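You operate a simulated robot arm through the tools that you are given. There is no shell and no other tool. Be economical: measure what you need, move in short steps, check, and stop when the job is done.

Carry out the task below with a simulated robot arm. There is one attempt and no reset: what you move stays moved.

## Task
Give the grey caster two shots of grease and put it back.
Fine: Lock it in the grease stand first and pump none into the empty stand. Leave the knob open after. Set down upright: what you pick out.

Only the result counts: the job must be done as asked and must still hold three seconds after the hand-in. Knocking over, shifting, dropping, spilling or breaking anything else fails it.

## Robot
A 7-joint arm with a two-finger parallel gripper, fixed in place. Base frame: the origin is at the foot of the arm, x ahead of it, y to its left, z up; the work surface is at about z = 780. Lengths are in mm, angles in degrees, forces in N, time in s.
With the tool pointing down near the work surface it reaches from about 220 to 680 mm from the base axis. Its first joint turns from -66.0 to 66.0 degrees. Payload 2.4 kg.
Tool frame: the origin (TCP) lies between the finger pads and is the grasp point; the fingertips stand 30 mm ahead of it; z points along the fingers, y is the line along which they close. Largest opening 94 mm; finger width 28, thickness 10; the body of the gripper, 50 by 96 mm, starts 55 mm behind the TCP.
Orientation is that of the tool frame in the base frame, as a unit quaternion [x, y, z, w]. With the fingers straight down and closing along the base's y, the tool's x points along the base's -x, its y along +y and its z along -z.

## Interface
- The arm moves only by the tool servo_tool. Its argument "series" is one flat list of numbers, 7 for each row, row after row: the turn, a rotation vector about the tool's x, y, z in degrees, then the shift along the tool's x, y, z in mm, then the gripper command, from -1 (shut) to 1 (fully open), values between in proportion. In form: [rx, ry, rz, tx, ty, tz, claw, rx, ry, rz, tx, ty, tz, claw, ...]. A call has 1 to 8 rows; each row shifts and turns the commanded pose from where the row before left it, along the tool's axes as they then stand. Each row takes 0.2 s and may step no farther than 50 mm and 8.6 degrees from the row before; otherwise, or with a gripper value out of range, the whole call is refused. A pose out of reach is approached as far as the arm can. The call stops where the force on the tool passes 90 N (or 10 N more than at its start, if that is more) or the arm is blocked; 0.2 s more then pass. The fingers move at their own pace (about 153 mm/s each) and stop on an object; they squeeze with about 43 N. The grip force told is the motor's: it shows also when the fingers shut on nothing. Time passes only in rows, and 0.2 s behind the last, so rows that do not move let the fingers close. The reply holds the time, the measured pose of the TCP, the force on the tool along the base axes, the opening and the grip force, in the units named above and with some noise, with the torque about the TCP (base axes, N m) and any sound that the robot's microphone picked up.
- Cameras (640 x 400 px; columns grow to the right, rows downward): "scene" is fixed at [-2.8, 487.4, 1399.1]; the picture's right is [-0.95, -0.32, 0.00], its down [-0.29, 0.88, -0.36] and it looks along [0.11, -0.34, -0.93] (base axes); focal length 214 px, centre (320, 200). "wrist" rides on the gripper at [76, 14, -103] in the tool frame; the picture's right is [-0.18, 0.98, 0.00], its down [-0.75, -0.14, -0.64] and it looks along [-0.63, -0.12, 0.77] (tool axes); focal length 243 px, centre (320, 200). There is no depth. A picture from a camera that has moved, and an enlarged one, comes with that camera's place and axes in the base frame and with its lens.
- snapshot(camera): a new picture of that camera. No time passes.
- inspect(camera, box): a new picture of the part [left, top, right, bottom] of that camera's present view, enlarged. No time passes.
- hand_in(): hands the job in; it is judged then, once.

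Work in short steps. Places have to be worked out from the pictures, the camera data and where the tool is seen: move nearer, look again, correct. Check each grasp and each placing, and mend what went wrong. You have 120 turns and 68 pictures in all, those below and enlarged ones among them. Open the gripper and draw the arm clear of the work before you hand the job in, unless the task says otherwise; then end with one line.

The tools are called by a JSON object that holds its "fn" and its "kwargs". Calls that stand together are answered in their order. servo_tool: Moves the arm, as the interface text tells. Its arguments: {"type":"object","properties":{"series":{"type":"array"}},"required":["series"]} The other tools are called the same way: snapshot (camera) takes a picture; inspect (camera, box) takes an enlarged picture of a part of a camera's view; hand_in () hands the job in.

At the start:

```text
time: 0.0
ee_pos: [338.4, 111.1, 1119.3]
ee_rot: [0.0, 1.0, 0.001, 0.001]
force: [-0.6, -0.1, 0.3]
torque: [-0.01, 0.0, -0.03]
gripper_width: 94.2
grasp_force: 0.0
```

scene: 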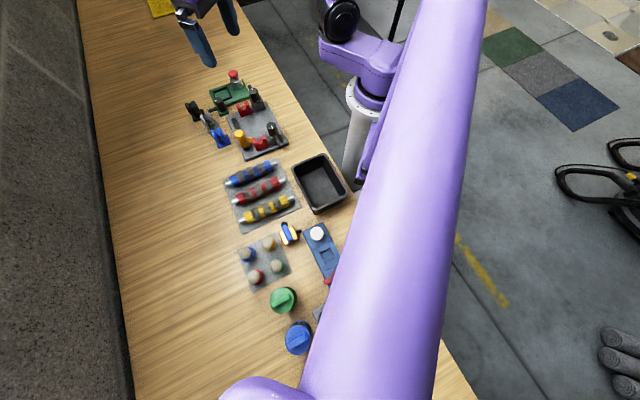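
wrist: 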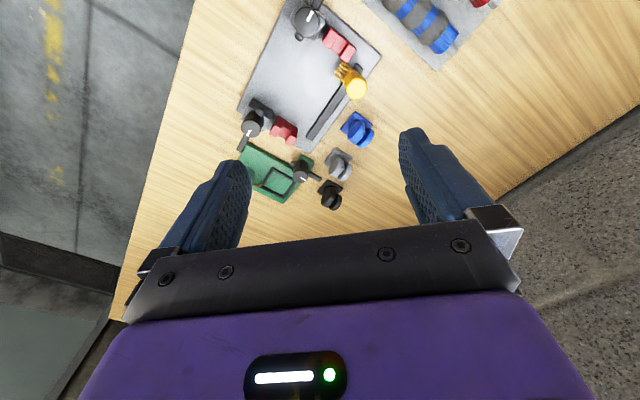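

I start by enlarging both views around the stand and casters to understand the fixtures.

{"fn": "inspect", "kwargs": {"camera": "scene", "box": [170, 60, 300, 170]}}

{"fn": "inspect", "kwargs": {"camera": "wrist", "box": [220, 0, 420, 220]}}

```text
3.64 times, centred on (235, 115) of scene
camera zoom: at [-2.8, 487.4, 1399.1], right [-0.95, -0.32, 0.0], down [-0.29, 0.88, -0.36], along [0.11, -0.34, -0.93], focal length 780 px, centre (629, 509)
```

zoom: 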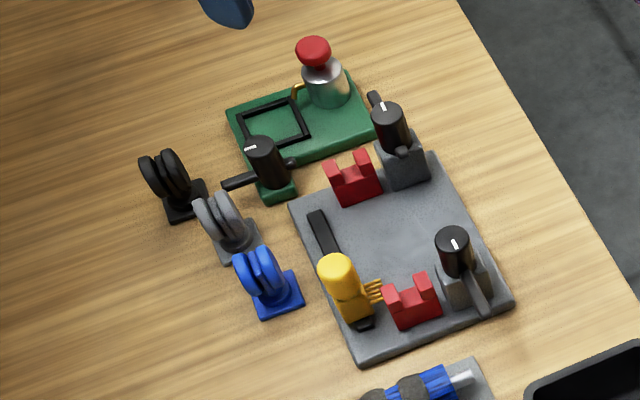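

```text
1.82 times, centred on (320, 110) of wrist
camera zoom: at [263.3, 125.3, 1221.2], right [0.18, 0.98, 0.0], down [0.75, -0.14, 0.64], along [0.63, -0.12, -0.77], focal length 441 px, centre (320, 364)
```

zoom: 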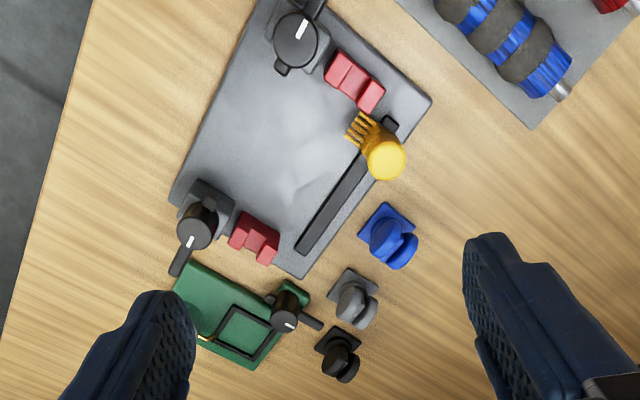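

The green stand (pocket with black frame, black lever knob, red-topped pump) is near (549,-15), and the grey caster is near (524,124). I move closer and look again.

{"fn": "servo_tool", "kwargs": {"series": [0, 0, 0, -10, -10, 40, 1, 0, 0, 0, -10, -10, 40, 1, 0, 0, 0, -10, -10, 40, 1, 0, 0, 0, -10, -10, 40, 1]}}

{"fn": "snapshot", "kwargs": {"camera": "wrist"}}

```text
time: 1.0
ee_pos: [378.9, 72.8, 957.9]
ee_rot: [0.0, 1.0, 0.0, 0.0]
force: [-0.3, -0.1, -0.3]
torque: [-0.02, -0.01, 0.0]
gripper_width: 94.2
grasp_force: 0.1
```

```text
63 pictures are left
camera wrist: at [304.4, 87.7, 1060.1], right [0.18, 0.98, 0.0], down [0.75, -0.14, 0.64], along [0.63, -0.12, -0.77], focal length 243 px, centre (320, 200)
```

wrist: 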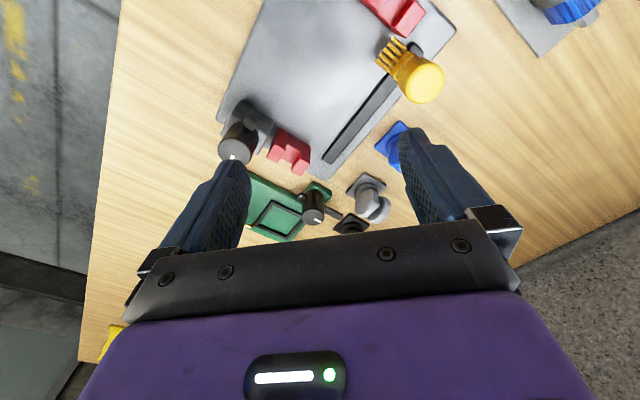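

The gripper hides the stand, so I move ahead 120 mm at the same height.

{"fn": "servo_tool", "kwargs": {"series": [0, 0, 0, -40, -5, 0, 1, 0, 0, 0, -40, -5, 0, 1, 0, 0, 0, -40, -5, 0, 1]}}

{"fn": "snapshot", "kwargs": {"camera": "wrist"}}

```text
time: 1.8
ee_pos: [499.4, 57.9, 958.1]
ee_rot: [0.0, 1.0, 0.0, 0.0]
force: [0.0, -0.9, 0.1]
torque: [-0.01, 0.04, 0.01]
gripper_width: 94.0
grasp_force: 0.2
```

```text
62 pictures are left
camera wrist: at [424.4, 73.0, 1060.3], right [0.18, 0.98, 0.0], down [0.75, -0.14, 0.64], along [0.63, -0.12, -0.77], focal length 243 px, centre (320, 200)
```

wrist: 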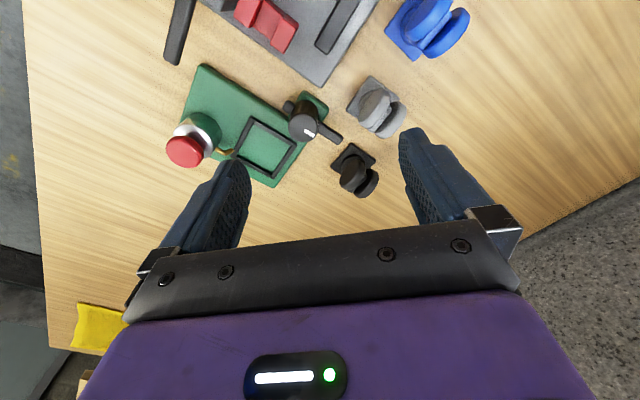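

Good view. I enlarge the stand and casters.

{"fn": "inspect", "kwargs": {"camera": "wrist", "box": [160, 50, 420, 212]}}

{"fn": "inspect", "kwargs": {"camera": "scene", "box": [180, 65, 270, 121]}}

```text
2.46 times, centred on (290, 131) of wrist
camera zoom: at [424.4, 73.0, 1060.3], right [0.18, 0.98, 0.0], down [0.75, -0.14, 0.64], along [0.63, -0.12, -0.77], focal length 597 px, centre (394, 370)
```

zoom: 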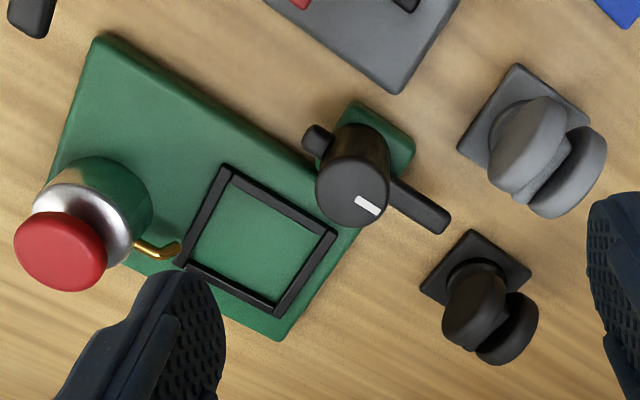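

```text
7.11 times, centred on (225, 93) of scene
camera zoom: at [-2.8, 487.4, 1399.1], right [-0.95, -0.32, 0.0], down [-0.29, 0.88, -0.36], along [0.11, -0.34, -0.93], focal length 1525 px, centre (996, 961)
```

zoom: 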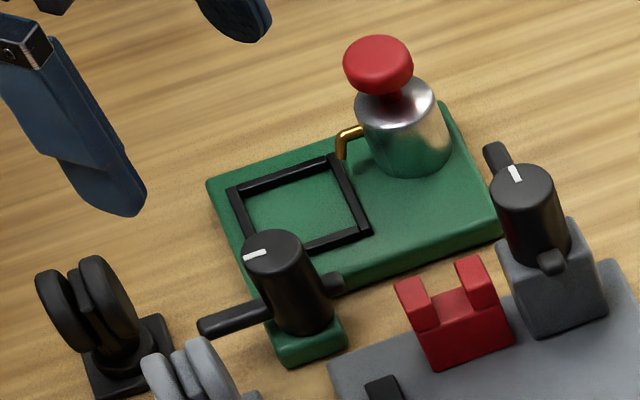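

The knob's arm points along (+x,+y), away from the pocket, so it reads as open. My triangulated positions are:

| Item | Position | Notes |
|---|---|---|
| Knob top | ~(518,39,831) | |
| Pocket centre | ~(552,-20) | at 45° |
| Pump cap | ~(513,-78,848) | |
| Grey caster plate | ~(524,114) | also at 45° |

I turn the tool 45° so the fingers close along the caster's axle.

{"fn": "servo_tool", "kwargs": {"series": [0, 0, -7.5, 0, 0, 0, 1, 0, 0, -7.5, 0, 0, 0, 1, 0, 0, -7.5, 0, 0, 0, 1, 0, 0, -7.5, 0, 0, 0, 1, 0, 0, -7.5, 0, 0, 0, 1, 0, 0, -7.5, 0, 0, 0, 1]}}

{"fn": "snapshot", "kwargs": {"camera": "wrist"}}

```text
time: 3.2
ee_pos: [499.1, 55.6, 958.7]
ee_rot: [-0.383, 0.924, 0.0, 0.0]
force: [0.4, -0.2, -0.1]
torque: [0.01, 0.01, -0.02]
gripper_width: 93.9
grasp_force: 0.1
```

```text
59 pictures are left
camera wrist: at [435.7, 12.5, 1060.9], right [-0.57, 0.82, 0.0], down [0.63, 0.43, 0.64], along [0.53, 0.36, -0.77], focal length 243 px, centre (320, 200)
```

wrist: 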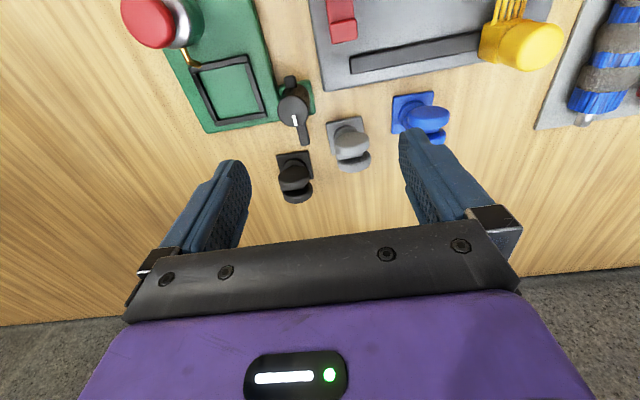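

The closing line is now (-1,1) but the axle runs along (1,1). This view is still good for measuring, so I enlarge it before turning back.

{"fn": "inspect", "kwargs": {"camera": "wrist", "box": [180, 60, 400, 210]}}

{"fn": "servo_tool", "kwargs": {"series": [0, 0, 8, 0, 0, 0, 1, 0, 0, 8, 0, 0, 0, 1, 0, 0, 8, 0, 0, 0, 1, 0, 0, 8, 0, 0, 0, 1, 0, 0, 8, 0, 0, 0, 1, 0, 0, 8, 0, 0, 0, 1]}}

{"fn": "servo_tool", "kwargs": {"series": [0, 0, 8, 0, 0, 0, 1, 0, 0, 8, 0, 0, 0, 1, 0, 0, 8, 0, 0, 0, 1, 0, 0, 8, 0, 0, 0, 1, 0, 0, 8, 0, 0, 0, 1, 0, 0, 2, 0, 0, 0, 1]}}

{"fn": "snapshot", "kwargs": {"camera": "wrist"}}

```text
2.67 times, centred on (290, 135) of wrist
camera zoom: at [435.7, 12.5, 1060.9], right [-0.57, 0.82, 0.0], down [0.63, 0.43, 0.64], along [0.53, 0.36, -0.77], focal length 647 px, centre (400, 373)
```

zoom: 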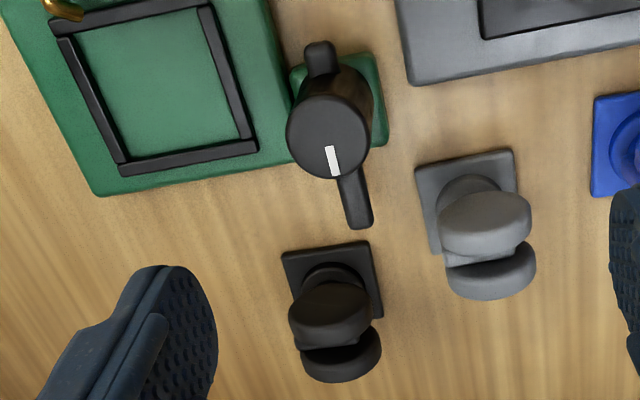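

```text
time: 4.6
ee_pos: [498.8, 55.8, 958.3]
ee_rot: [0.028, 1.0, 0.0, 0.001]
force: [0.2, 0.6, -0.1]
torque: [0.01, 0.02, 0.0]
gripper_width: 94.0
grasp_force: 0.1
```

```text
time: 6.0
ee_pos: [499.0, 54.7, 958.5]
ee_rot: [0.382, 0.924, 0.0, 0.001]
force: [-0.1, 0.0, 0.0]
torque: [-0.02, 0.01, 0.01]
gripper_width: 93.9
grasp_force: 0.1
```

```text
57 pictures are left
camera wrist: at [455.6, 119.6, 1060.9], right [0.83, 0.56, 0.0], down [0.43, -0.63, 0.64], along [0.36, -0.53, -0.77], focal length 243 px, centre (320, 200)
```

wrist: 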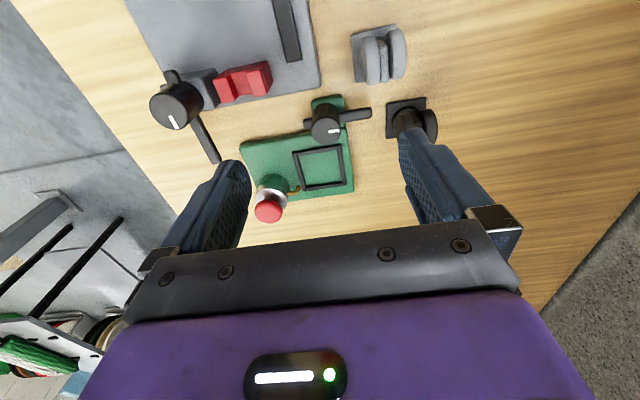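

The caster centre is consistently (524,113), with the plate at 45–46°. I move over it, still above its height, and look.

{"fn": "servo_tool", "kwargs": {"series": [0, 0, 0, 11.6, 29.5, 0, 1, 0, 0, 0, 11.6, 29.5, 0, 1, 0, 0, 0, 0, 0, 30, 1, 0, 0, 0, 0, 0, 30, 1]}}

{"fn": "snapshot", "kwargs": {"camera": "wrist"}}

{"fn": "inspect", "kwargs": {"camera": "scene", "box": [180, 85, 270, 151]}}

```text
time: 7.0
ee_pos: [524.3, 112.8, 897.6]
ee_rot: [0.383, 0.924, 0.0, 0.0]
force: [0.6, -0.7, 0.8]
torque: [0.01, -0.01, 0.03]
gripper_width: 93.9
grasp_force: 0.0
```

```text
56 pictures are left
camera wrist: at [482.2, 177.6, 999.8], right [0.83, 0.56, 0.0], down [0.43, -0.63, 0.64], along [0.36, -0.53, -0.77], focal length 243 px, centre (320, 200)
```

wrist: 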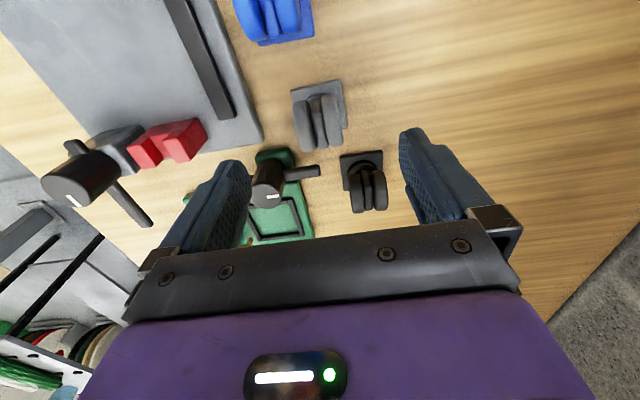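

```text
6.06 times, centred on (225, 118) of scene
camera zoom: at [-2.8, 487.4, 1399.1], right [-0.95, -0.32, 0.0], down [-0.29, 0.88, -0.36], along [0.11, -0.34, -0.93], focal length 1300 px, centre (896, 697)
```

zoom: 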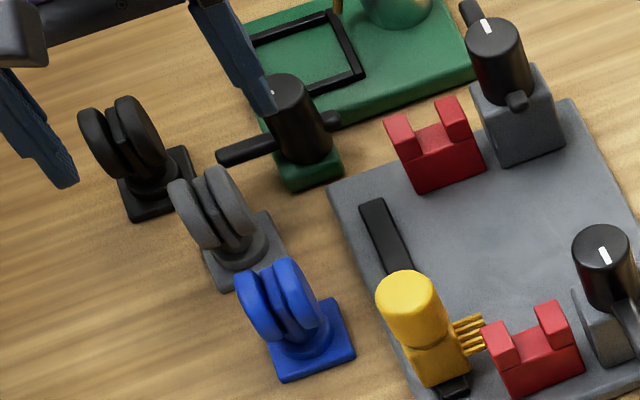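

I enlarge the grey and black casters to pin the wheels' position, width and height.

{"fn": "inspect", "kwargs": {"camera": "wrist", "box": [240, 70, 400, 170]}}

```text
4.00 times, centred on (320, 120) of wrist
camera zoom: at [482.2, 177.6, 999.8], right [0.83, 0.56, 0.0], down [0.43, -0.63, 0.64], along [0.36, -0.53, -0.77], focal length 970 px, centre (320, 520)
```

zoom: 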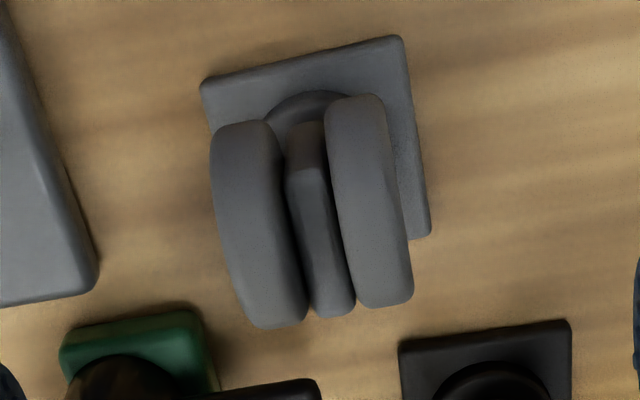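

Wheels are centred near (523,115), about 31 mm wide, with the top at about z 840. I descend with a 62 mm opening to TCP z≈826.

{"fn": "servo_tool", "kwargs": {"series": [0, 0, 0, 2.3, 0.5, 0, 0.32, 0, 0, 0, 0, 0, 25, 0.32, 0, 0, 0, 0, 0, 23, 0.32, 0, 0, 0, 0, 0, 23, 0.32]}}

{"fn": "snapshot", "kwargs": {"camera": "wrist"}}

{"fn": "inspect", "kwargs": {"camera": "scene", "box": [180, 85, 270, 151]}}

```text
time: 8.0
ee_pos: [523.0, 113.5, 826.8]
ee_rot: [0.384, 0.923, 0.001, -0.001]
force: [-0.4, -0.4, 0.7]
torque: [0.02, -0.05, 0.0]
gripper_width: 61.9
grasp_force: 0.0
```

```text
53 pictures are left
camera wrist: at [480.6, 177.7, 929.1], right [0.83, 0.56, 0.0], down [0.43, -0.63, 0.64], along [0.36, -0.53, -0.77], focal length 243 px, centre (320, 200)
```

wrist: 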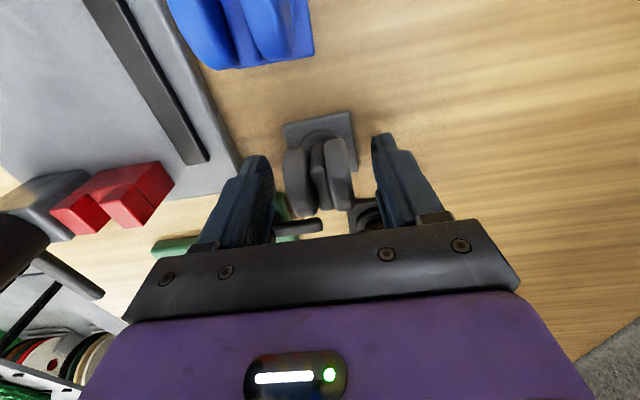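

```text
6.06 times, centred on (225, 118) of scene
camera zoom: at [-2.8, 487.4, 1399.1], right [-0.95, -0.32, 0.0], down [-0.29, 0.88, -0.36], along [0.11, -0.34, -0.93], focal length 1300 px, centre (896, 697)
```

zoom: 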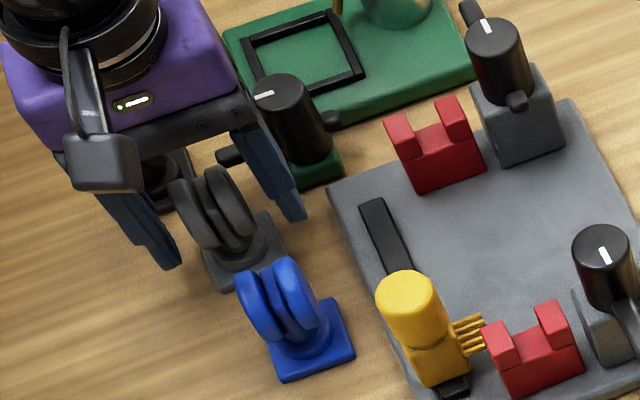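

The wheels sit centred between the fingers. I close the gripper.

{"fn": "servo_tool", "kwargs": {"series": [0, 0, 0, 0, 0, 0, -1, 0, 0, 0, 0, 0, 0, -1, 0, 0, 0, 0, 0, 0, -1]}}

```text
time: 8.8
ee_pos: [523.7, 114.5, 827.3]
ee_rot: [0.383, 0.924, 0.0, 0.0]
force: [0.1, 0.1, 0.5]
torque: [0.0, -0.02, -0.03]
gripper_width: 35.7
grasp_force: 43.5
```

Gripped at 35.7 mm. I lift 75 mm to clear the knob and pump, then check.

{"fn": "servo_tool", "kwargs": {"series": [0, 0, 0, 0, 0, -15, -1, 0, 0, 0, 0, 0, -30, -1, 0, 0, 0, 0, 0, -30, -1]}}

{"fn": "snapshot", "kwargs": {"camera": "wrist"}}

```text
time: 9.6
ee_pos: [523.7, 115.3, 900.9]
ee_rot: [0.382, 0.924, 0.001, 0.0]
force: [0.5, 0.6, -0.6]
torque: [0.0, -0.01, -0.02]
gripper_width: 35.7
grasp_force: 43.0
```

```text
51 pictures are left
camera wrist: at [480.3, 180.3, 1003.7], right [0.83, 0.56, 0.0], down [0.43, -0.63, 0.64], along [0.36, -0.53, -0.77], focal length 243 px, centre (320, 200)
```

wrist: 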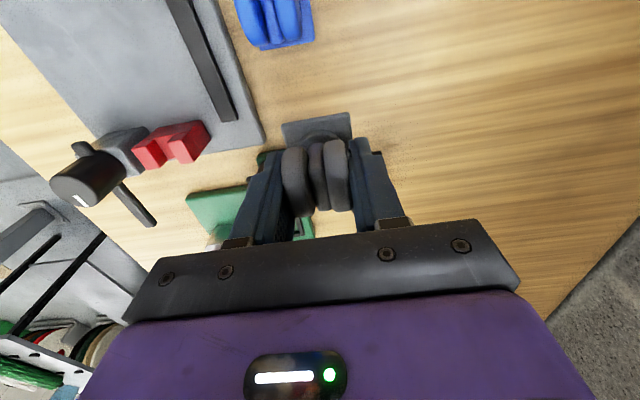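

The caster is held upright. I carry it above the pocket.

{"fn": "servo_tool", "kwargs": {"series": [0, 0, 0, -22.7, -14.8, 0, -1, 0, 0, 0, -22.7, -14.8, 0, -1, 0, 0, 0, -22.7, -14.8, 0, -1, 0, 0, 0, -22.7, -14.8, 0, -1, 0, 0, 0, -22.7, -14.8, 0, -1]}}

{"fn": "inspect", "kwargs": {"camera": "wrist", "box": [220, 80, 420, 240]}}

{"fn": "inspect", "kwargs": {"camera": "scene", "box": [180, 50, 270, 116]}}

```text
time: 10.8
ee_pos: [549.0, -17.6, 904.1]
ee_rot: [0.383, 0.924, 0.0, 0.0]
force: [-0.3, 0.2, -1.7]
torque: [0.01, 0.0, 0.04]
gripper_width: 35.6
grasp_force: 42.3
```

```text
2.50 times, centred on (320, 160) of wrist
camera zoom: at [506.3, 46.4, 1006.3], right [0.83, 0.56, 0.0], down [0.43, -0.63, 0.64], along [0.36, -0.53, -0.77], focal length 606 px, centre (320, 300)
```

zoom: 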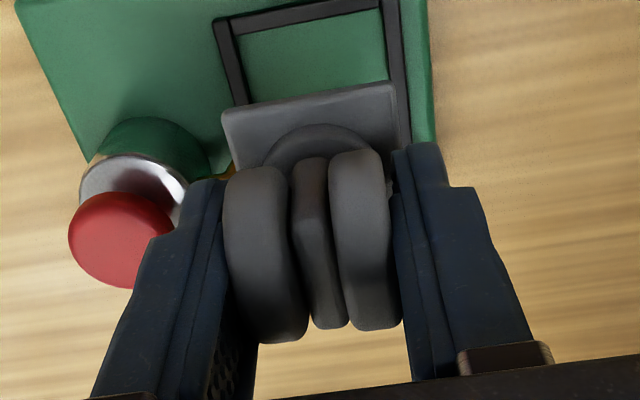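

```text
6.06 times, centred on (225, 83) of scene
camera zoom: at [-2.8, 487.5, 1399.1], right [-0.95, -0.32, 0.0], down [-0.29, 0.88, -0.36], along [0.11, -0.34, -0.93], focal length 1300 px, centre (896, 909)
```

zoom: 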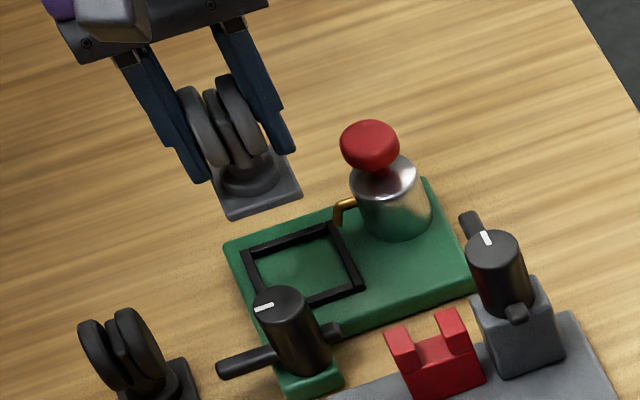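

By pocket corners and held-plate corners, the plate needs about 3.4 mm more along -tool x. I apply that and lower to just above the frame.

{"fn": "servo_tool", "kwargs": {"series": [0, 0, 0, -3.4, -0.3, 0, -1, 0, 0, 0, 0, 0, 25, -1, 0, 0, 0, 0, 0, 24, -1, 0, 0, 0, 0, 0, 0, -1]}}

{"fn": "inspect", "kwargs": {"camera": "wrist", "box": [240, 60, 400, 180]}}

{"fn": "inspect", "kwargs": {"camera": "scene", "box": [190, 60, 260, 110]}}

```text
time: 11.8
ee_pos: [550.5, -19.6, 854.5]
ee_rot: [0.383, 0.924, 0.0, 0.001]
force: [0.7, -0.2, -1.1]
torque: [0.05, 0.04, 0.01]
gripper_width: 35.5
grasp_force: 42.7
```

```text
3.33 times, centred on (320, 120) of wrist
camera zoom: at [508.0, 44.2, 955.8], right [0.83, 0.56, 0.0], down [0.43, -0.63, 0.64], along [0.36, -0.53, -0.77], focal length 809 px, centre (320, 467)
```

zoom: 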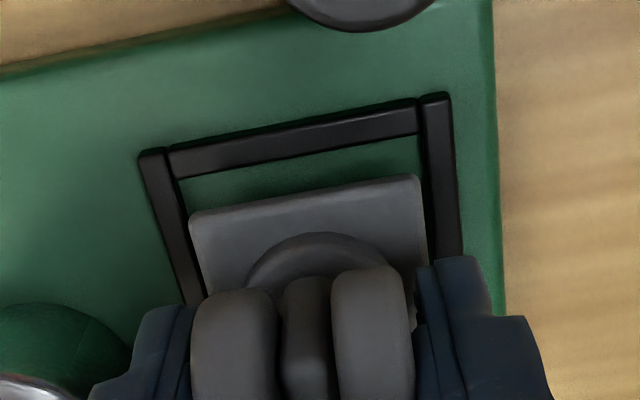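

```text
8.00 times, centred on (225, 85) of scene
camera zoom: at [-2.8, 487.4, 1399.1], right [-0.95, -0.32, 0.0], down [-0.29, 0.88, -0.36], along [0.11, -0.34, -0.93], focal length 1716 px, centre (1080, 1120)
```

zoom: 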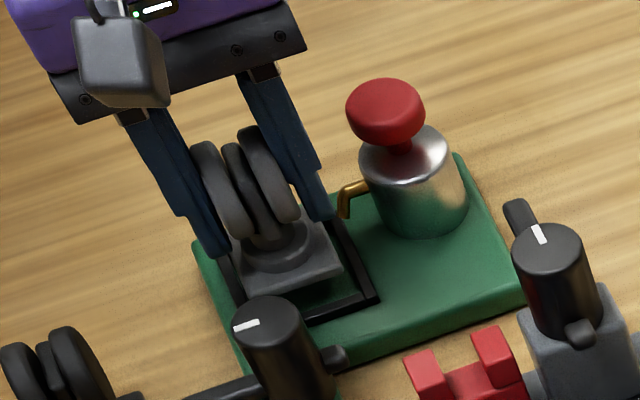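

Plate is nearly centred over the frame. I shift about 1.4 mm into the pocket and 0.5 mm sideways, then lower in small steps.

{"fn": "servo_tool", "kwargs": {"series": [0, 0, 0, -1.4, -0.5, 0, -1, 0, 0, 0, 0, 0, 5, -1, 0, 0, 0, 0, 0, 4, -1, 0, 0, 0, 0, 0, 0, -1]}}

{"fn": "inspect", "kwargs": {"camera": "wrist", "box": [240, 60, 400, 180]}}

```text
time: 12.8
ee_pos: [553.4, -22.1, 845.4]
ee_rot: [0.383, 0.924, 0.0, 0.001]
force: [-6.5, 1.1, 19.8]
torque: [-0.32, 0.0, -0.07]
gripper_width: 35.8
grasp_force: 43.4
```

```text
3.33 times, centred on (320, 120) of wrist
camera zoom: at [510.0, 42.9, 947.9], right [0.83, 0.56, 0.0], down [0.43, -0.63, 0.64], along [0.36, -0.53, -0.77], focal length 809 px, centre (320, 467)
```

zoom: 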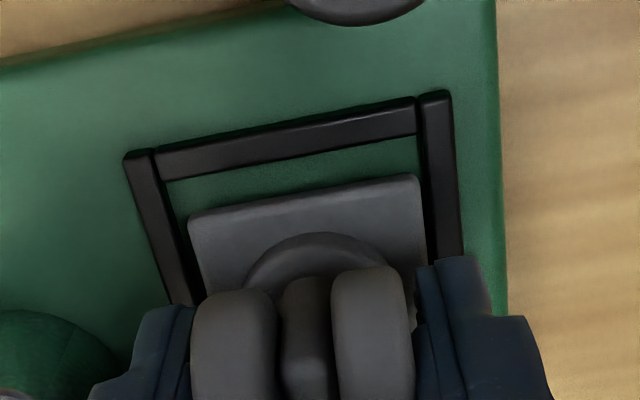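

Contact came at 20 N with the plate about 1.1 mm too far right and 1.3 mm too far in, by the rail gaps. I lift, correct and lower again.

{"fn": "servo_tool", "kwargs": {"series": [0, 0, 0, 0, 0, -4, -1, 0, 0, 0, 1.3, -1.1, 0, -1, 0, 0, 0, 0, 0, 0, -1, 0, 0, 0, 0, 0, 3, -1, 0, 0, 0, 0, 0, 2, -1, 0, 0, 0, 0, 0, 0, -1]}}

{"fn": "inspect", "kwargs": {"camera": "wrist", "box": [240, 60, 400, 180]}}

```text
time: 14.2
ee_pos: [551.2, -20.9, 843.8]
ee_rot: [0.383, 0.924, 0.0, 0.0]
force: [-0.1, 0.7, -0.7]
torque: [0.0, 0.05, 0.03]
gripper_width: 35.7
grasp_force: 43.3
```

```text
3.33 times, centred on (320, 120) of wrist
camera zoom: at [508.8, 43.6, 946.3], right [0.83, 0.56, 0.0], down [0.43, -0.63, 0.64], along [0.36, -0.53, -0.77], focal length 809 px, centre (320, 467)
```

zoom: 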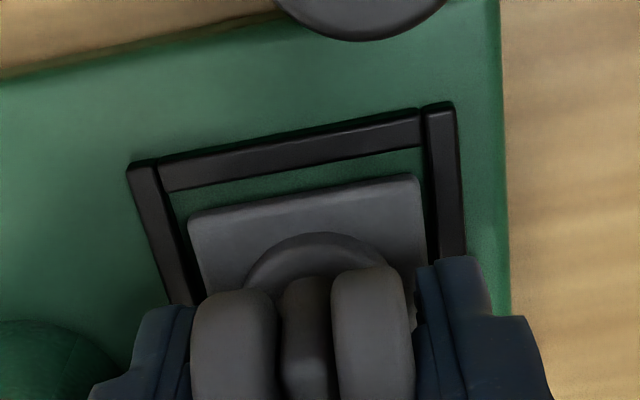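

No contact now and the plate has passed the earlier contact height. I continue down in small steps.

{"fn": "servo_tool", "kwargs": {"series": [0, 0, 0, 0, 0, 2, -1, 0, 0, 0, 0, 0, 2, -1, 0, 0, 0, 0, 0, 0, -1]}}

{"fn": "inspect", "kwargs": {"camera": "wrist", "box": [240, 60, 400, 180]}}

```text
time: 15.0
ee_pos: [551.1, -21.6, 841.5]
ee_rot: [0.383, 0.924, 0.0, -0.001]
force: [-2.5, 0.6, 9.1]
torque: [0.03, 0.09, -0.02]
gripper_width: 35.7
grasp_force: 43.0
```

```text
3.33 times, centred on (320, 120) of wrist
camera zoom: at [508.1, 43.2, 943.0], right [0.83, 0.56, 0.0], down [0.43, -0.63, 0.64], along [0.36, -0.53, -0.77], focal length 809 px, centre (320, 467)
```

zoom: 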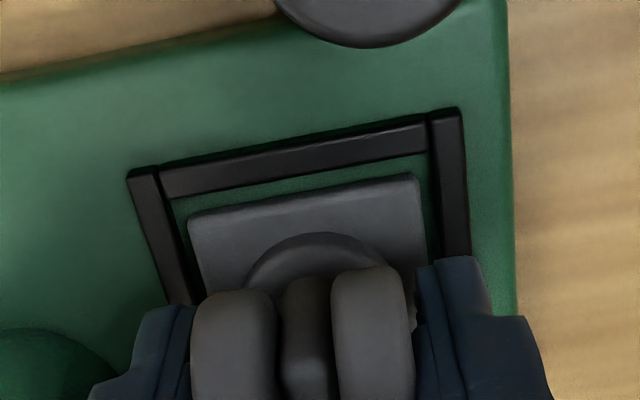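

The plate is centred in the frame and light contact began, probably on the stand floor. I press 1.5 mm more to confirm it is seated.

{"fn": "servo_tool", "kwargs": {"series": [0, 0, 0, 0, 0, 1.5, -1, 0, 0, 0, 0, 0, 0, -1]}}

{"fn": "inspect", "kwargs": {"camera": "scene", "box": [200, 65, 260, 105]}}

```text
time: 15.6
ee_pos: [552.4, -20.0, 840.4]
ee_rot: [0.382, 0.924, 0.001, 0.001]
force: [-10.4, 0.0, 33.5]
torque: [0.0, 0.09, 0.0]
gripper_width: 36.1
grasp_force: 42.6
```

```text
10.00 times, centred on (230, 85) of scene
camera zoom: at [-3.6, 487.5, 1399.1], right [-0.95, -0.32, 0.0], down [-0.29, 0.88, -0.36], along [0.11, -0.34, -0.93], focal length 2145 px, centre (1220, 1350)
```

zoom: 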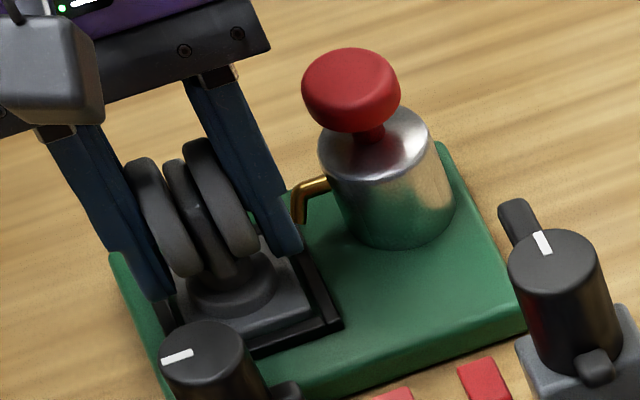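

The plate sits inside the frame with firm floor contact. I ease off and open to about 46 mm, staying clear of the spout.

{"fn": "servo_tool", "kwargs": {"series": [0, 0, 0, 0, 0, -1.5, -1, 0, 0, 0, 0, 0, 0, -0.03, 0, 0, 0, 0, 0, 0, -0.03]}}

{"fn": "inspect", "kwargs": {"camera": "wrist", "box": [220, 60, 420, 210]}}

```text
time: 16.4
ee_pos: [551.8, -21.3, 839.4]
ee_rot: [0.382, 0.924, 0.0, 0.0]
force: [0.6, -0.1, -0.2]
torque: [-0.02, -0.01, -0.03]
gripper_width: 45.5
grasp_force: 0.1
```

```text
2.67 times, centred on (320, 135) of wrist
camera zoom: at [508.3, 43.3, 941.8], right [0.83, 0.56, 0.0], down [0.43, -0.63, 0.64], along [0.36, -0.53, -0.77], focal length 647 px, centre (320, 373)
```

zoom: 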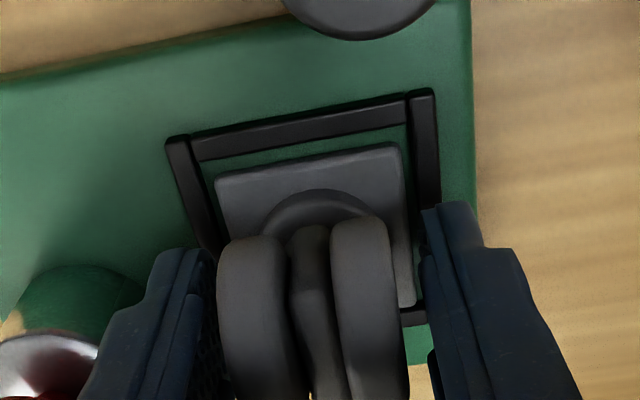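

The caster stands seated in the stand. I retreat upward and move over the knob, then turn the tool so the 90° turn lies in the proven wrist range.

{"fn": "servo_tool", "kwargs": {"series": [0, 0, 0, 0, 0, -20, -0.03, 0, 0, 0, 0, 0, -40, -0.03, 0, 0, 0, 0, 0, -20, -0.03, 0, 0, 0, 33, 9.4, 0, -0.03, 0, 0, 0, 33, 9.4, 0, -0.03, 0, 0, -7.5, 0, 0, 0, -0.03, 0, 0, -7.5, 0, 0, 0, -0.03, 0, 0, -7.5, 0, 0, 0, -0.03]}}

{"fn": "servo_tool", "kwargs": {"series": [0, 0, -7.5, 0, 0, 0, -0.03, 0, 0, -7.5, 0, 0, 0, -0.03, 0, 0, -7.5, 0, 0, 0, -0.03, 0, 0, -7.5, 0, 0, 0, -0.03, 0, 0, -7.5, 0, 0, 0, -0.03, 0, 0, -7.5, 0, 0, 0, -0.03, 0, 0, -7.5, 0, 0, 0, -0.03, 0, 0, -7.5, 0, 0, 0, -0.03]}}

{"fn": "snapshot", "kwargs": {"camera": "wrist"}}

{"fn": "inspect", "kwargs": {"camera": "scene", "box": [190, 60, 270, 120]}}

```text
time: 18.2
ee_pos: [518.1, 38.9, 919.7]
ee_rot: [0.194, 0.981, 0.0, 0.0]
force: [-1.0, 0.5, 0.3]
torque: [0.0, 0.0, -0.01]
gripper_width: 45.6
grasp_force: 0.1
```

```text
time: 20.0
ee_pos: [518.4, 39.2, 921.3]
ee_rot: [-0.323, 0.946, 0.0, -0.001]
force: [0.4, 1.1, -0.3]
torque: [0.02, -0.01, -0.01]
gripper_width: 45.7
grasp_force: 0.2
```

```text
41 pictures are left
camera wrist: at [449.5, 4.3, 1021.9], right [-0.45, 0.89, 0.0], down [0.68, 0.35, 0.64], along [0.57, 0.29, -0.77], focal length 243 px, centre (320, 200)
```

wrist: 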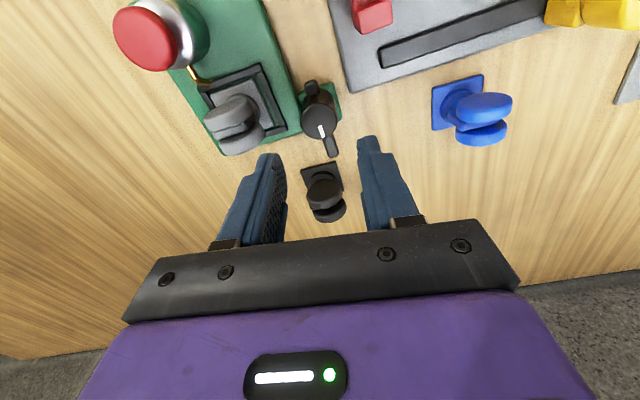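

```text
6.67 times, centred on (230, 90) of scene
camera zoom: at [-2.8, 487.4, 1399.1], right [-0.95, -0.32, 0.0], down [-0.29, 0.88, -0.36], along [0.11, -0.34, -0.93], focal length 1430 px, centre (920, 933)
```

zoom: 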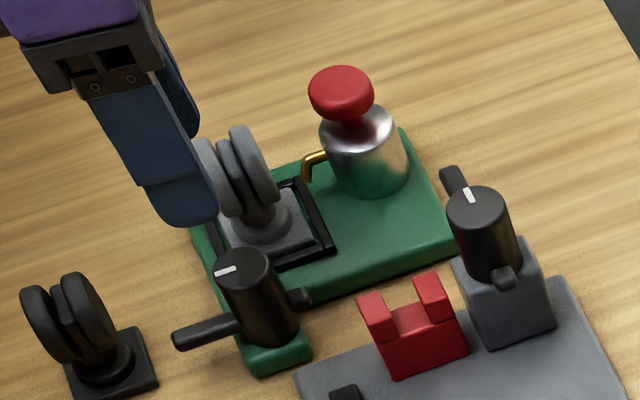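

The knob is at (518,38), directly below. I finish the turn to 45° and descend to TCP z≈848, keeping the tips just above the arm.

{"fn": "servo_tool", "kwargs": {"series": [0, 0, -7.5, 0, 0, 0, -0.03, 0, 0, 0, 0, 0, 30, -0.03, 0, 0, 0, 0, 0, 25, -0.03, 0, 0, 0, 0, 0, 10, -0.03, 0, 0, 0, 0, 0, 8, -0.03, 0, 0, 0, 0, 0, 0, -0.03]}}

{"fn": "snapshot", "kwargs": {"camera": "wrist"}}

{"fn": "inspect", "kwargs": {"camera": "scene", "box": [190, 60, 270, 120]}}

```text
time: 21.4
ee_pos: [517.4, 38.2, 847.5]
ee_rot: [-0.382, 0.924, 0.0, -0.001]
force: [-0.4, 0.3, 1.1]
torque: [0.03, 0.0, 0.01]
gripper_width: 45.6
grasp_force: 0.0
```

```text
39 pictures are left
camera wrist: at [455.0, -4.9, 949.0], right [-0.56, 0.83, 0.0], down [0.63, 0.43, 0.64], along [0.53, 0.36, -0.77], focal length 243 px, centre (320, 200)
```

wrist: 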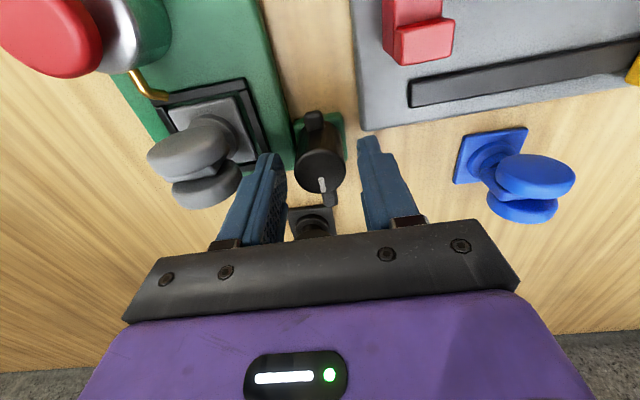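

```text
6.67 times, centred on (230, 90) of scene
camera zoom: at [-2.8, 487.4, 1399.1], right [-0.95, -0.32, 0.0], down [-0.29, 0.88, -0.36], along [0.11, -0.34, -0.93], focal length 1430 px, centre (920, 933)
```

zoom: 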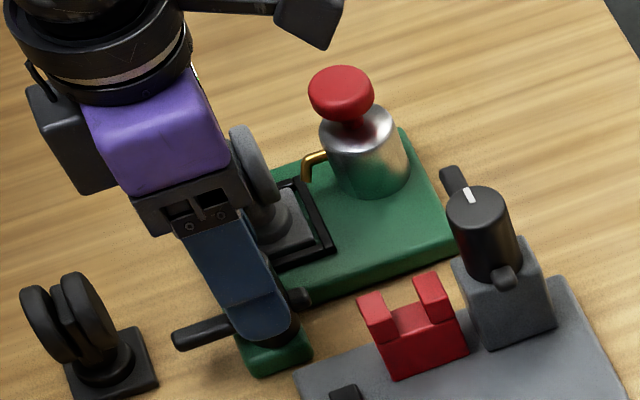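

The knob is centred between the fingers. I grip it and try a small turn toward the pocket (tool z +).

{"fn": "servo_tool", "kwargs": {"series": [0, 0, 0, 0, 0, 0, -1, 0, 0, 0, 0, 0, 0, -1, 0, 0, 8, 0, 0, 0, -1, 0, 0, 8, 0, 0, 0, -1, 0, 0, 0, 0, 0, 0, -1]}}

{"fn": "inspect", "kwargs": {"camera": "wrist", "box": [240, 90, 400, 240]}}

```text
time: 22.6
ee_pos: [517.5, 38.2, 846.7]
ee_rot: [-0.248, 0.969, 0.001, 0.001]
force: [-0.6, -3.1, -0.3]
torque: [-0.03, -0.1, 0.01]
gripper_width: 29.6
grasp_force: 44.9
```

```text
2.67 times, centred on (320, 165) of wrist
camera zoom: at [445.5, 14.6, 949.1], right [-0.31, 0.95, 0.0], down [0.73, 0.24, 0.64], along [0.61, 0.2, -0.77], focal length 647 px, centre (320, 293)
```

zoom: 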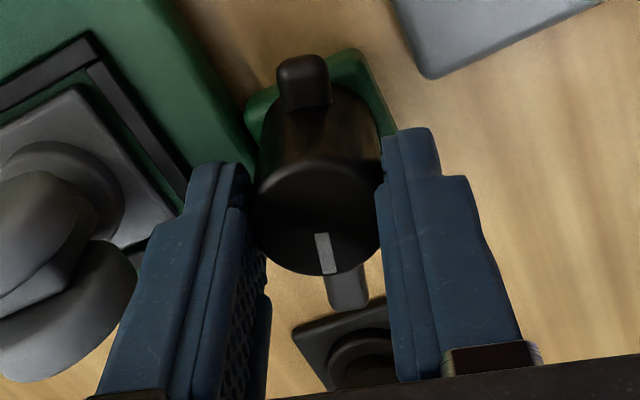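

It turns freely with the gripper. I continue the turn toward 90° in total.

{"fn": "servo_tool", "kwargs": {"series": [0, 0, 8, 0, 0, 0, -1, 0, 0, 8, 0, 0, 0, -1, 0, 0, 8, 0, 0, 0, -1, 0, 0, 8, 0, 0, 0, -1, 0, 0, 8, 0, 0, 0, -1, 0, 0, 0, 0, 0, 0, -1]}}

{"fn": "servo_tool", "kwargs": {"series": [0, 0, 8, 0, 0, 0, -1, 0, 0, 8, 0, 0, 0, -1, 0, 0, 8, 0, 0, 0, -1, 0, 0, 8, 0, 0, 0, -1, 0, 0, 0, 0, 0, 0, -1]}}

{"fn": "snapshot", "kwargs": {"camera": "wrist"}}

{"fn": "inspect", "kwargs": {"camera": "scene", "box": [190, 60, 270, 120]}}

```text
time: 24.0
ee_pos: [518.4, 37.6, 846.8]
ee_rot: [0.098, 0.995, 0.0, 0.0]
force: [0.5, -14.3, -11.4]
torque: [-0.52, -0.59, 0.04]
gripper_width: 29.3
grasp_force: 44.6
```

```text
time: 25.2
ee_pos: [518.1, 39.3, 847.6]
ee_rot: [0.369, 0.93, -0.001, 0.001]
force: [0.7, -19.4, -6.5]
torque: [-0.22, 0.38, 0.01]
gripper_width: 29.4
grasp_force: 44.8
```

```text
36 pictures are left
camera wrist: at [473.2, 100.6, 949.1], right [0.81, 0.59, 0.0], down [0.45, -0.62, 0.64], along [0.38, -0.52, -0.77], focal length 243 px, centre (320, 200)
```

wrist: 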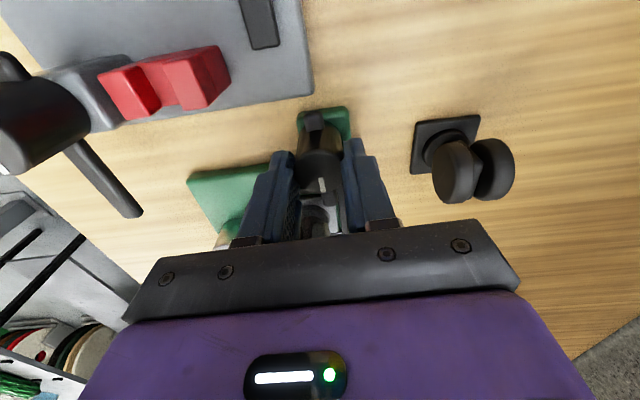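

```text
6.67 times, centred on (230, 90) of scene
camera zoom: at [-2.7, 487.0, 1399.2], right [-0.95, -0.32, 0.0], down [-0.29, 0.88, -0.36], along [0.11, -0.34, -0.93], focal length 1430 px, centre (920, 933)
```

zoom: 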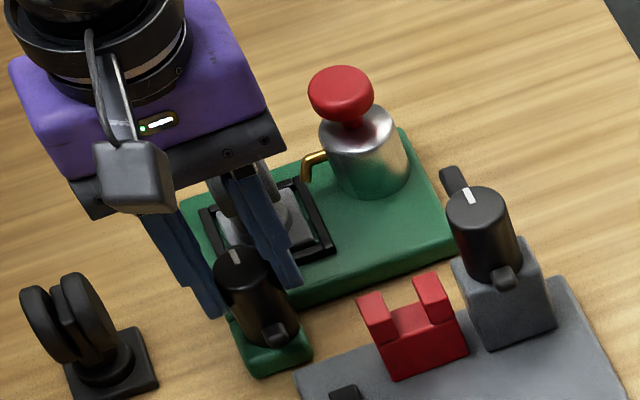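

The arm is about 88° round with no stop felt. I turn a little more and watch for a stop or torque.

{"fn": "servo_tool", "kwargs": {"series": [0, 0, 4, 0, 0, 0, -1, 0, 0, 4, 0, 0, 0, -1, 0, 0, 0, 0, 0, 0, -1]}}

{"fn": "inspect", "kwargs": {"camera": "wrist", "box": [240, 90, 400, 240]}}

```text
time: 26.0
ee_pos: [516.9, 39.6, 847.4]
ee_rot: [0.431, 0.902, 0.0, -0.001]
force: [-6.1, -15.4, -3.7]
torque: [-0.3, 0.1, 0.25]
gripper_width: 29.4
grasp_force: 45.7
```

```text
2.67 times, centred on (320, 165) of wrist
camera zoom: at [481.5, 107.3, 949.3], right [0.88, 0.47, 0.0], down [0.37, -0.68, 0.64], along [0.3, -0.56, -0.77], focal length 647 px, centre (320, 293)
```

zoom: 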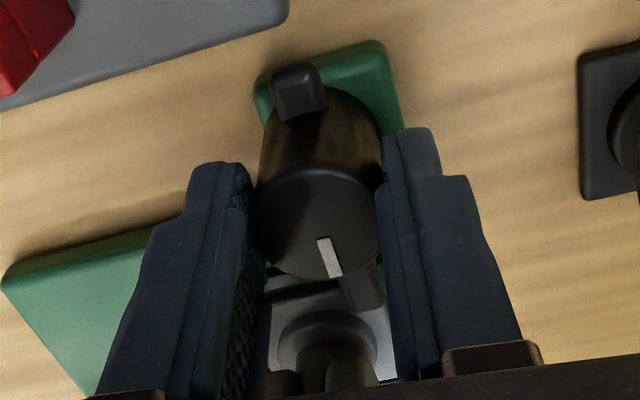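

Torque rose and the mark lags the gripper, so the knob is at its stop with its arm over the plate. I release, lift and check.

{"fn": "servo_tool", "kwargs": {"series": [0, 0, -5, 0, 0, 0, -1, 0, 0, 0, 0, 0, 0, -0.03, 0, 0, 0, 0, 0, 0, -0.03, 0, 0, 0, 0, 0, -25, -0.03, 0, 0, 0, 0, 0, -40, -0.03, 0, 0, 0, 0, 0, -20, -0.03]}}

{"fn": "snapshot", "kwargs": {"camera": "wrist"}}

{"fn": "inspect", "kwargs": {"camera": "scene", "box": [190, 60, 270, 120]}}

```text
time: 27.4
ee_pos: [517.0, 39.6, 931.4]
ee_rot: [0.391, 0.92, 0.0, 0.0]
force: [0.4, 0.6, -0.3]
torque: [0.0, 0.01, -0.01]
gripper_width: 45.9
grasp_force: 0.2
```

```text
33 pictures are left
camera wrist: at [476.3, 104.2, 1033.3], right [0.83, 0.55, 0.0], down [0.42, -0.64, 0.64], along [0.35, -0.54, -0.77], focal length 243 px, centre (320, 200)
```

wrist: 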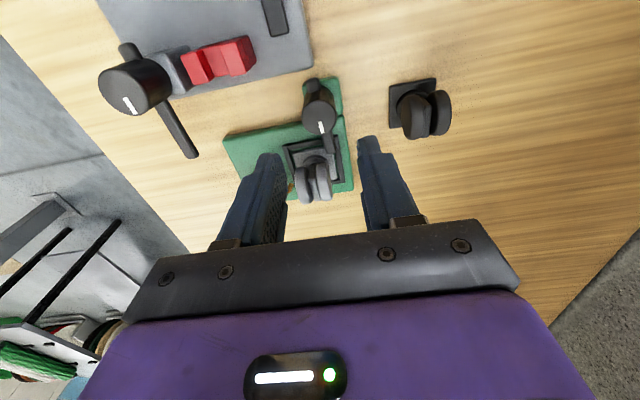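

```text
6.67 times, centred on (230, 90) of scene
camera zoom: at [-2.8, 487.4, 1399.1], right [-0.95, -0.32, 0.0], down [-0.29, 0.88, -0.36], along [0.11, -0.34, -0.93], focal length 1430 px, centre (920, 933)
```

zoom: 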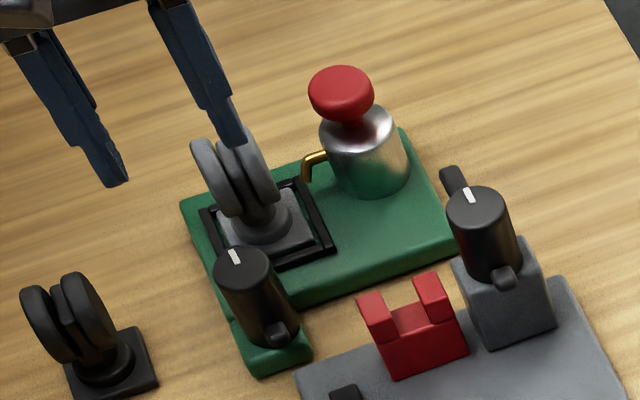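

The knob arm now lies over the caster plate, so it is locked. I close the fingers and move above the pump cap at about (514,-79).

{"fn": "servo_tool", "kwargs": {"series": [0, 0, 0, -27.7, -28.1, 0, -1, 0, 0, 0, -27.7, -28.1, 0, -1, 0, 0, 0, -27.7, -28.1, 0, -1, 0, 0, 0, 0, 0, 20, -1, 0, 0, 0, 0, 0, 0, -1]}}

{"fn": "snapshot", "kwargs": {"camera": "wrist"}}

{"fn": "inspect", "kwargs": {"camera": "scene", "box": [190, 50, 270, 110]}}

```text
time: 28.6
ee_pos: [514.7, -77.8, 910.3]
ee_rot: [0.39, 0.921, 0.0, 0.0]
force: [0.2, 0.1, 0.0]
torque: [0.02, 0.0, 0.04]
gripper_width: 0.1
grasp_force: 33.1
```

```text
31 pictures are left
camera wrist: at [473.1, -13.0, 1012.0], right [0.83, 0.55, 0.0], down [0.42, -0.64, 0.64], along [0.35, -0.54, -0.77], focal length 243 px, centre (320, 200)
```

wrist: 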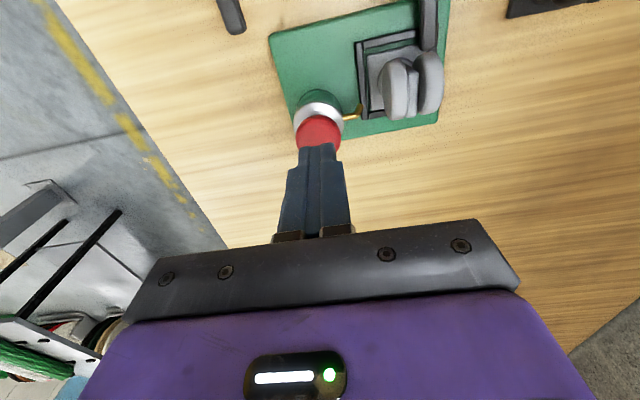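

```text
6.67 times, centred on (230, 80) of scene
camera zoom: at [-2.8, 487.4, 1399.1], right [-0.95, -0.32, 0.0], down [-0.29, 0.88, -0.36], along [0.11, -0.34, -0.93], focal length 1430 px, centre (920, 1000)
```

zoom: 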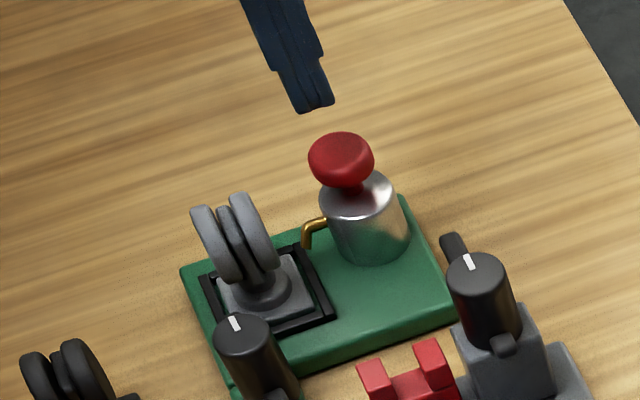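

The fingertips are directly above the cap. I lower until just above the contact height.

{"fn": "servo_tool", "kwargs": {"series": [0, 0, 0, 0.5, -0.5, 15, -1, 0, 0, 0, 0, 0, 12, -1, 0, 0, 0, 0, 0, 3, -1, 0, 0, 0, 0, 0, 0, -1]}}

{"fn": "inspect", "kwargs": {"camera": "scene", "box": [190, 50, 270, 110]}}

```text
time: 29.6
ee_pos: [515.1, -79.1, 882.2]
ee_rot: [0.391, 0.92, 0.0, -0.001]
force: [-0.1, -0.7, -0.5]
torque: [0.03, -0.01, 0.04]
gripper_width: 0.0
grasp_force: 32.3
```

```text
6.67 times, centred on (230, 80) of scene
camera zoom: at [-2.8, 487.4, 1399.1], right [-0.95, -0.32, 0.0], down [-0.29, 0.88, -0.36], along [0.11, -0.34, -0.93], focal length 1430 px, centre (920, 1000)
```

zoom: 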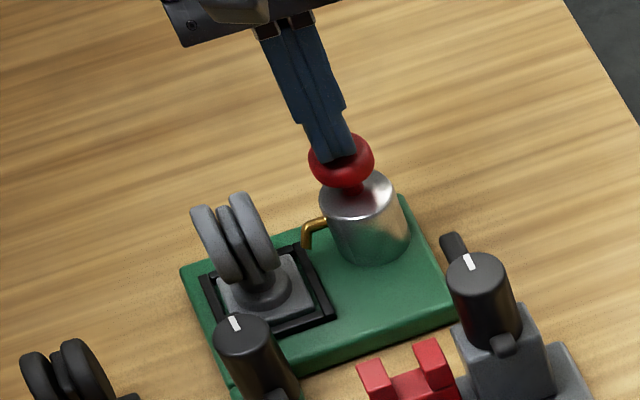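

The tips are over the cap centre with no contact yet. I press down in small steps, watching force and sound.

{"fn": "servo_tool", "kwargs": {"series": [0, 0, 0, 0, 0, 3, -1, 0, 0, 0, 0, 0, 3, -1, 0, 0, 0, 0, 0, 3, -1]}}

```text
time: 30.4
ee_pos: [515.2, -79.4, 873.2]
ee_rot: [0.391, 0.92, 0.0, 0.0]
force: [-0.4, 1.3, 3.4]
torque: [0.04, 0.0, 0.0]
gripper_width: 0.0
grasp_force: 32.9
```

Light contact (3 N) at tip z≈843. I continue pressing.

{"fn": "servo_tool", "kwargs": {"series": [0, 0, 0, 0, 0, 2, -1, 0, 0, 0, 0, 0, 2, -1, 0, 0, 0, 0, 0, 2, -1]}}

```text
time: 31.2
ee_pos: [515.1, -78.4, 867.3]
ee_rot: [0.391, 0.921, 0.0, 0.001]
force: [0.9, -0.1, 8.5]
torque: [-0.01, -0.02, 0.11]
gripper_width: 0.0
grasp_force: 32.8
```

{"fn": "servo_tool", "kwargs": {"series": [0, 0, 0, 0, 0, 2, -1, 0, 0, 0, 0, 0, 2, -1, 0, 0, 0, 0, 0, 1, -1]}}

{"fn": "inspect", "kwargs": {"camera": "scene", "box": [190, 50, 270, 110]}}

```text
time: 32.0
ee_pos: [514.0, -79.1, 863.5]
ee_rot: [0.391, 0.92, 0.0, 0.001]
force: [-9.7, 0.6, 44.6]
torque: [-0.12, 0.23, 0.06]
gripper_width: 0.0
grasp_force: 32.8
```

```text
6.67 times, centred on (230, 80) of scene
camera zoom: at [-3.8, 487.6, 1399.0], right [-0.95, -0.32, 0.0], down [-0.29, 0.88, -0.36], along [0.11, -0.34, -0.93], focal length 1430 px, centre (920, 1000)
```

zoom: 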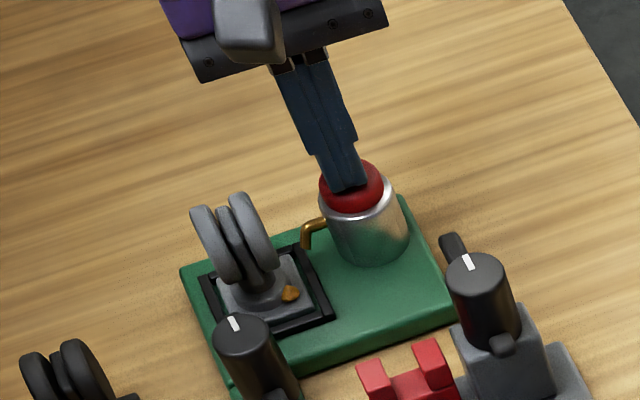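

The first shot is out: a grease blob shows on the plate and the cap is bottomed. I raise fully so the cap springs back.

{"fn": "servo_tool", "kwargs": {"series": [0, 0, 0, 0, 0, -10, -1, 0, 0, 0, 0, 0, -12, -1, 0, 0, 0, 0, 0, 0, -1, 0, 0, 0, 0, 0, 0, -1]}}

{"fn": "inspect", "kwargs": {"camera": "scene", "box": [190, 50, 270, 110]}}

```text
time: 33.0
ee_pos: [514.9, -77.9, 884.0]
ee_rot: [0.39, 0.921, 0.0, -0.001]
force: [0.4, -0.1, 0.7]
torque: [0.02, 0.02, -0.01]
gripper_width: 0.0
grasp_force: 32.6
```

```text
6.67 times, centred on (230, 80) of scene
camera zoom: at [-2.8, 487.4, 1399.1], right [-0.95, -0.32, 0.0], down [-0.29, 0.88, -0.36], along [0.11, -0.34, -0.93], focal length 1430 px, centre (920, 1000)
```

zoom: 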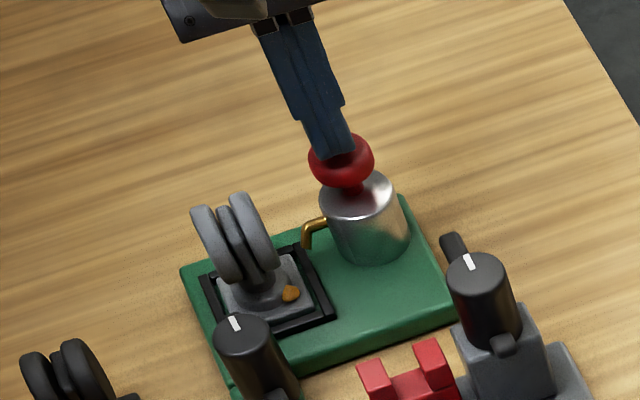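

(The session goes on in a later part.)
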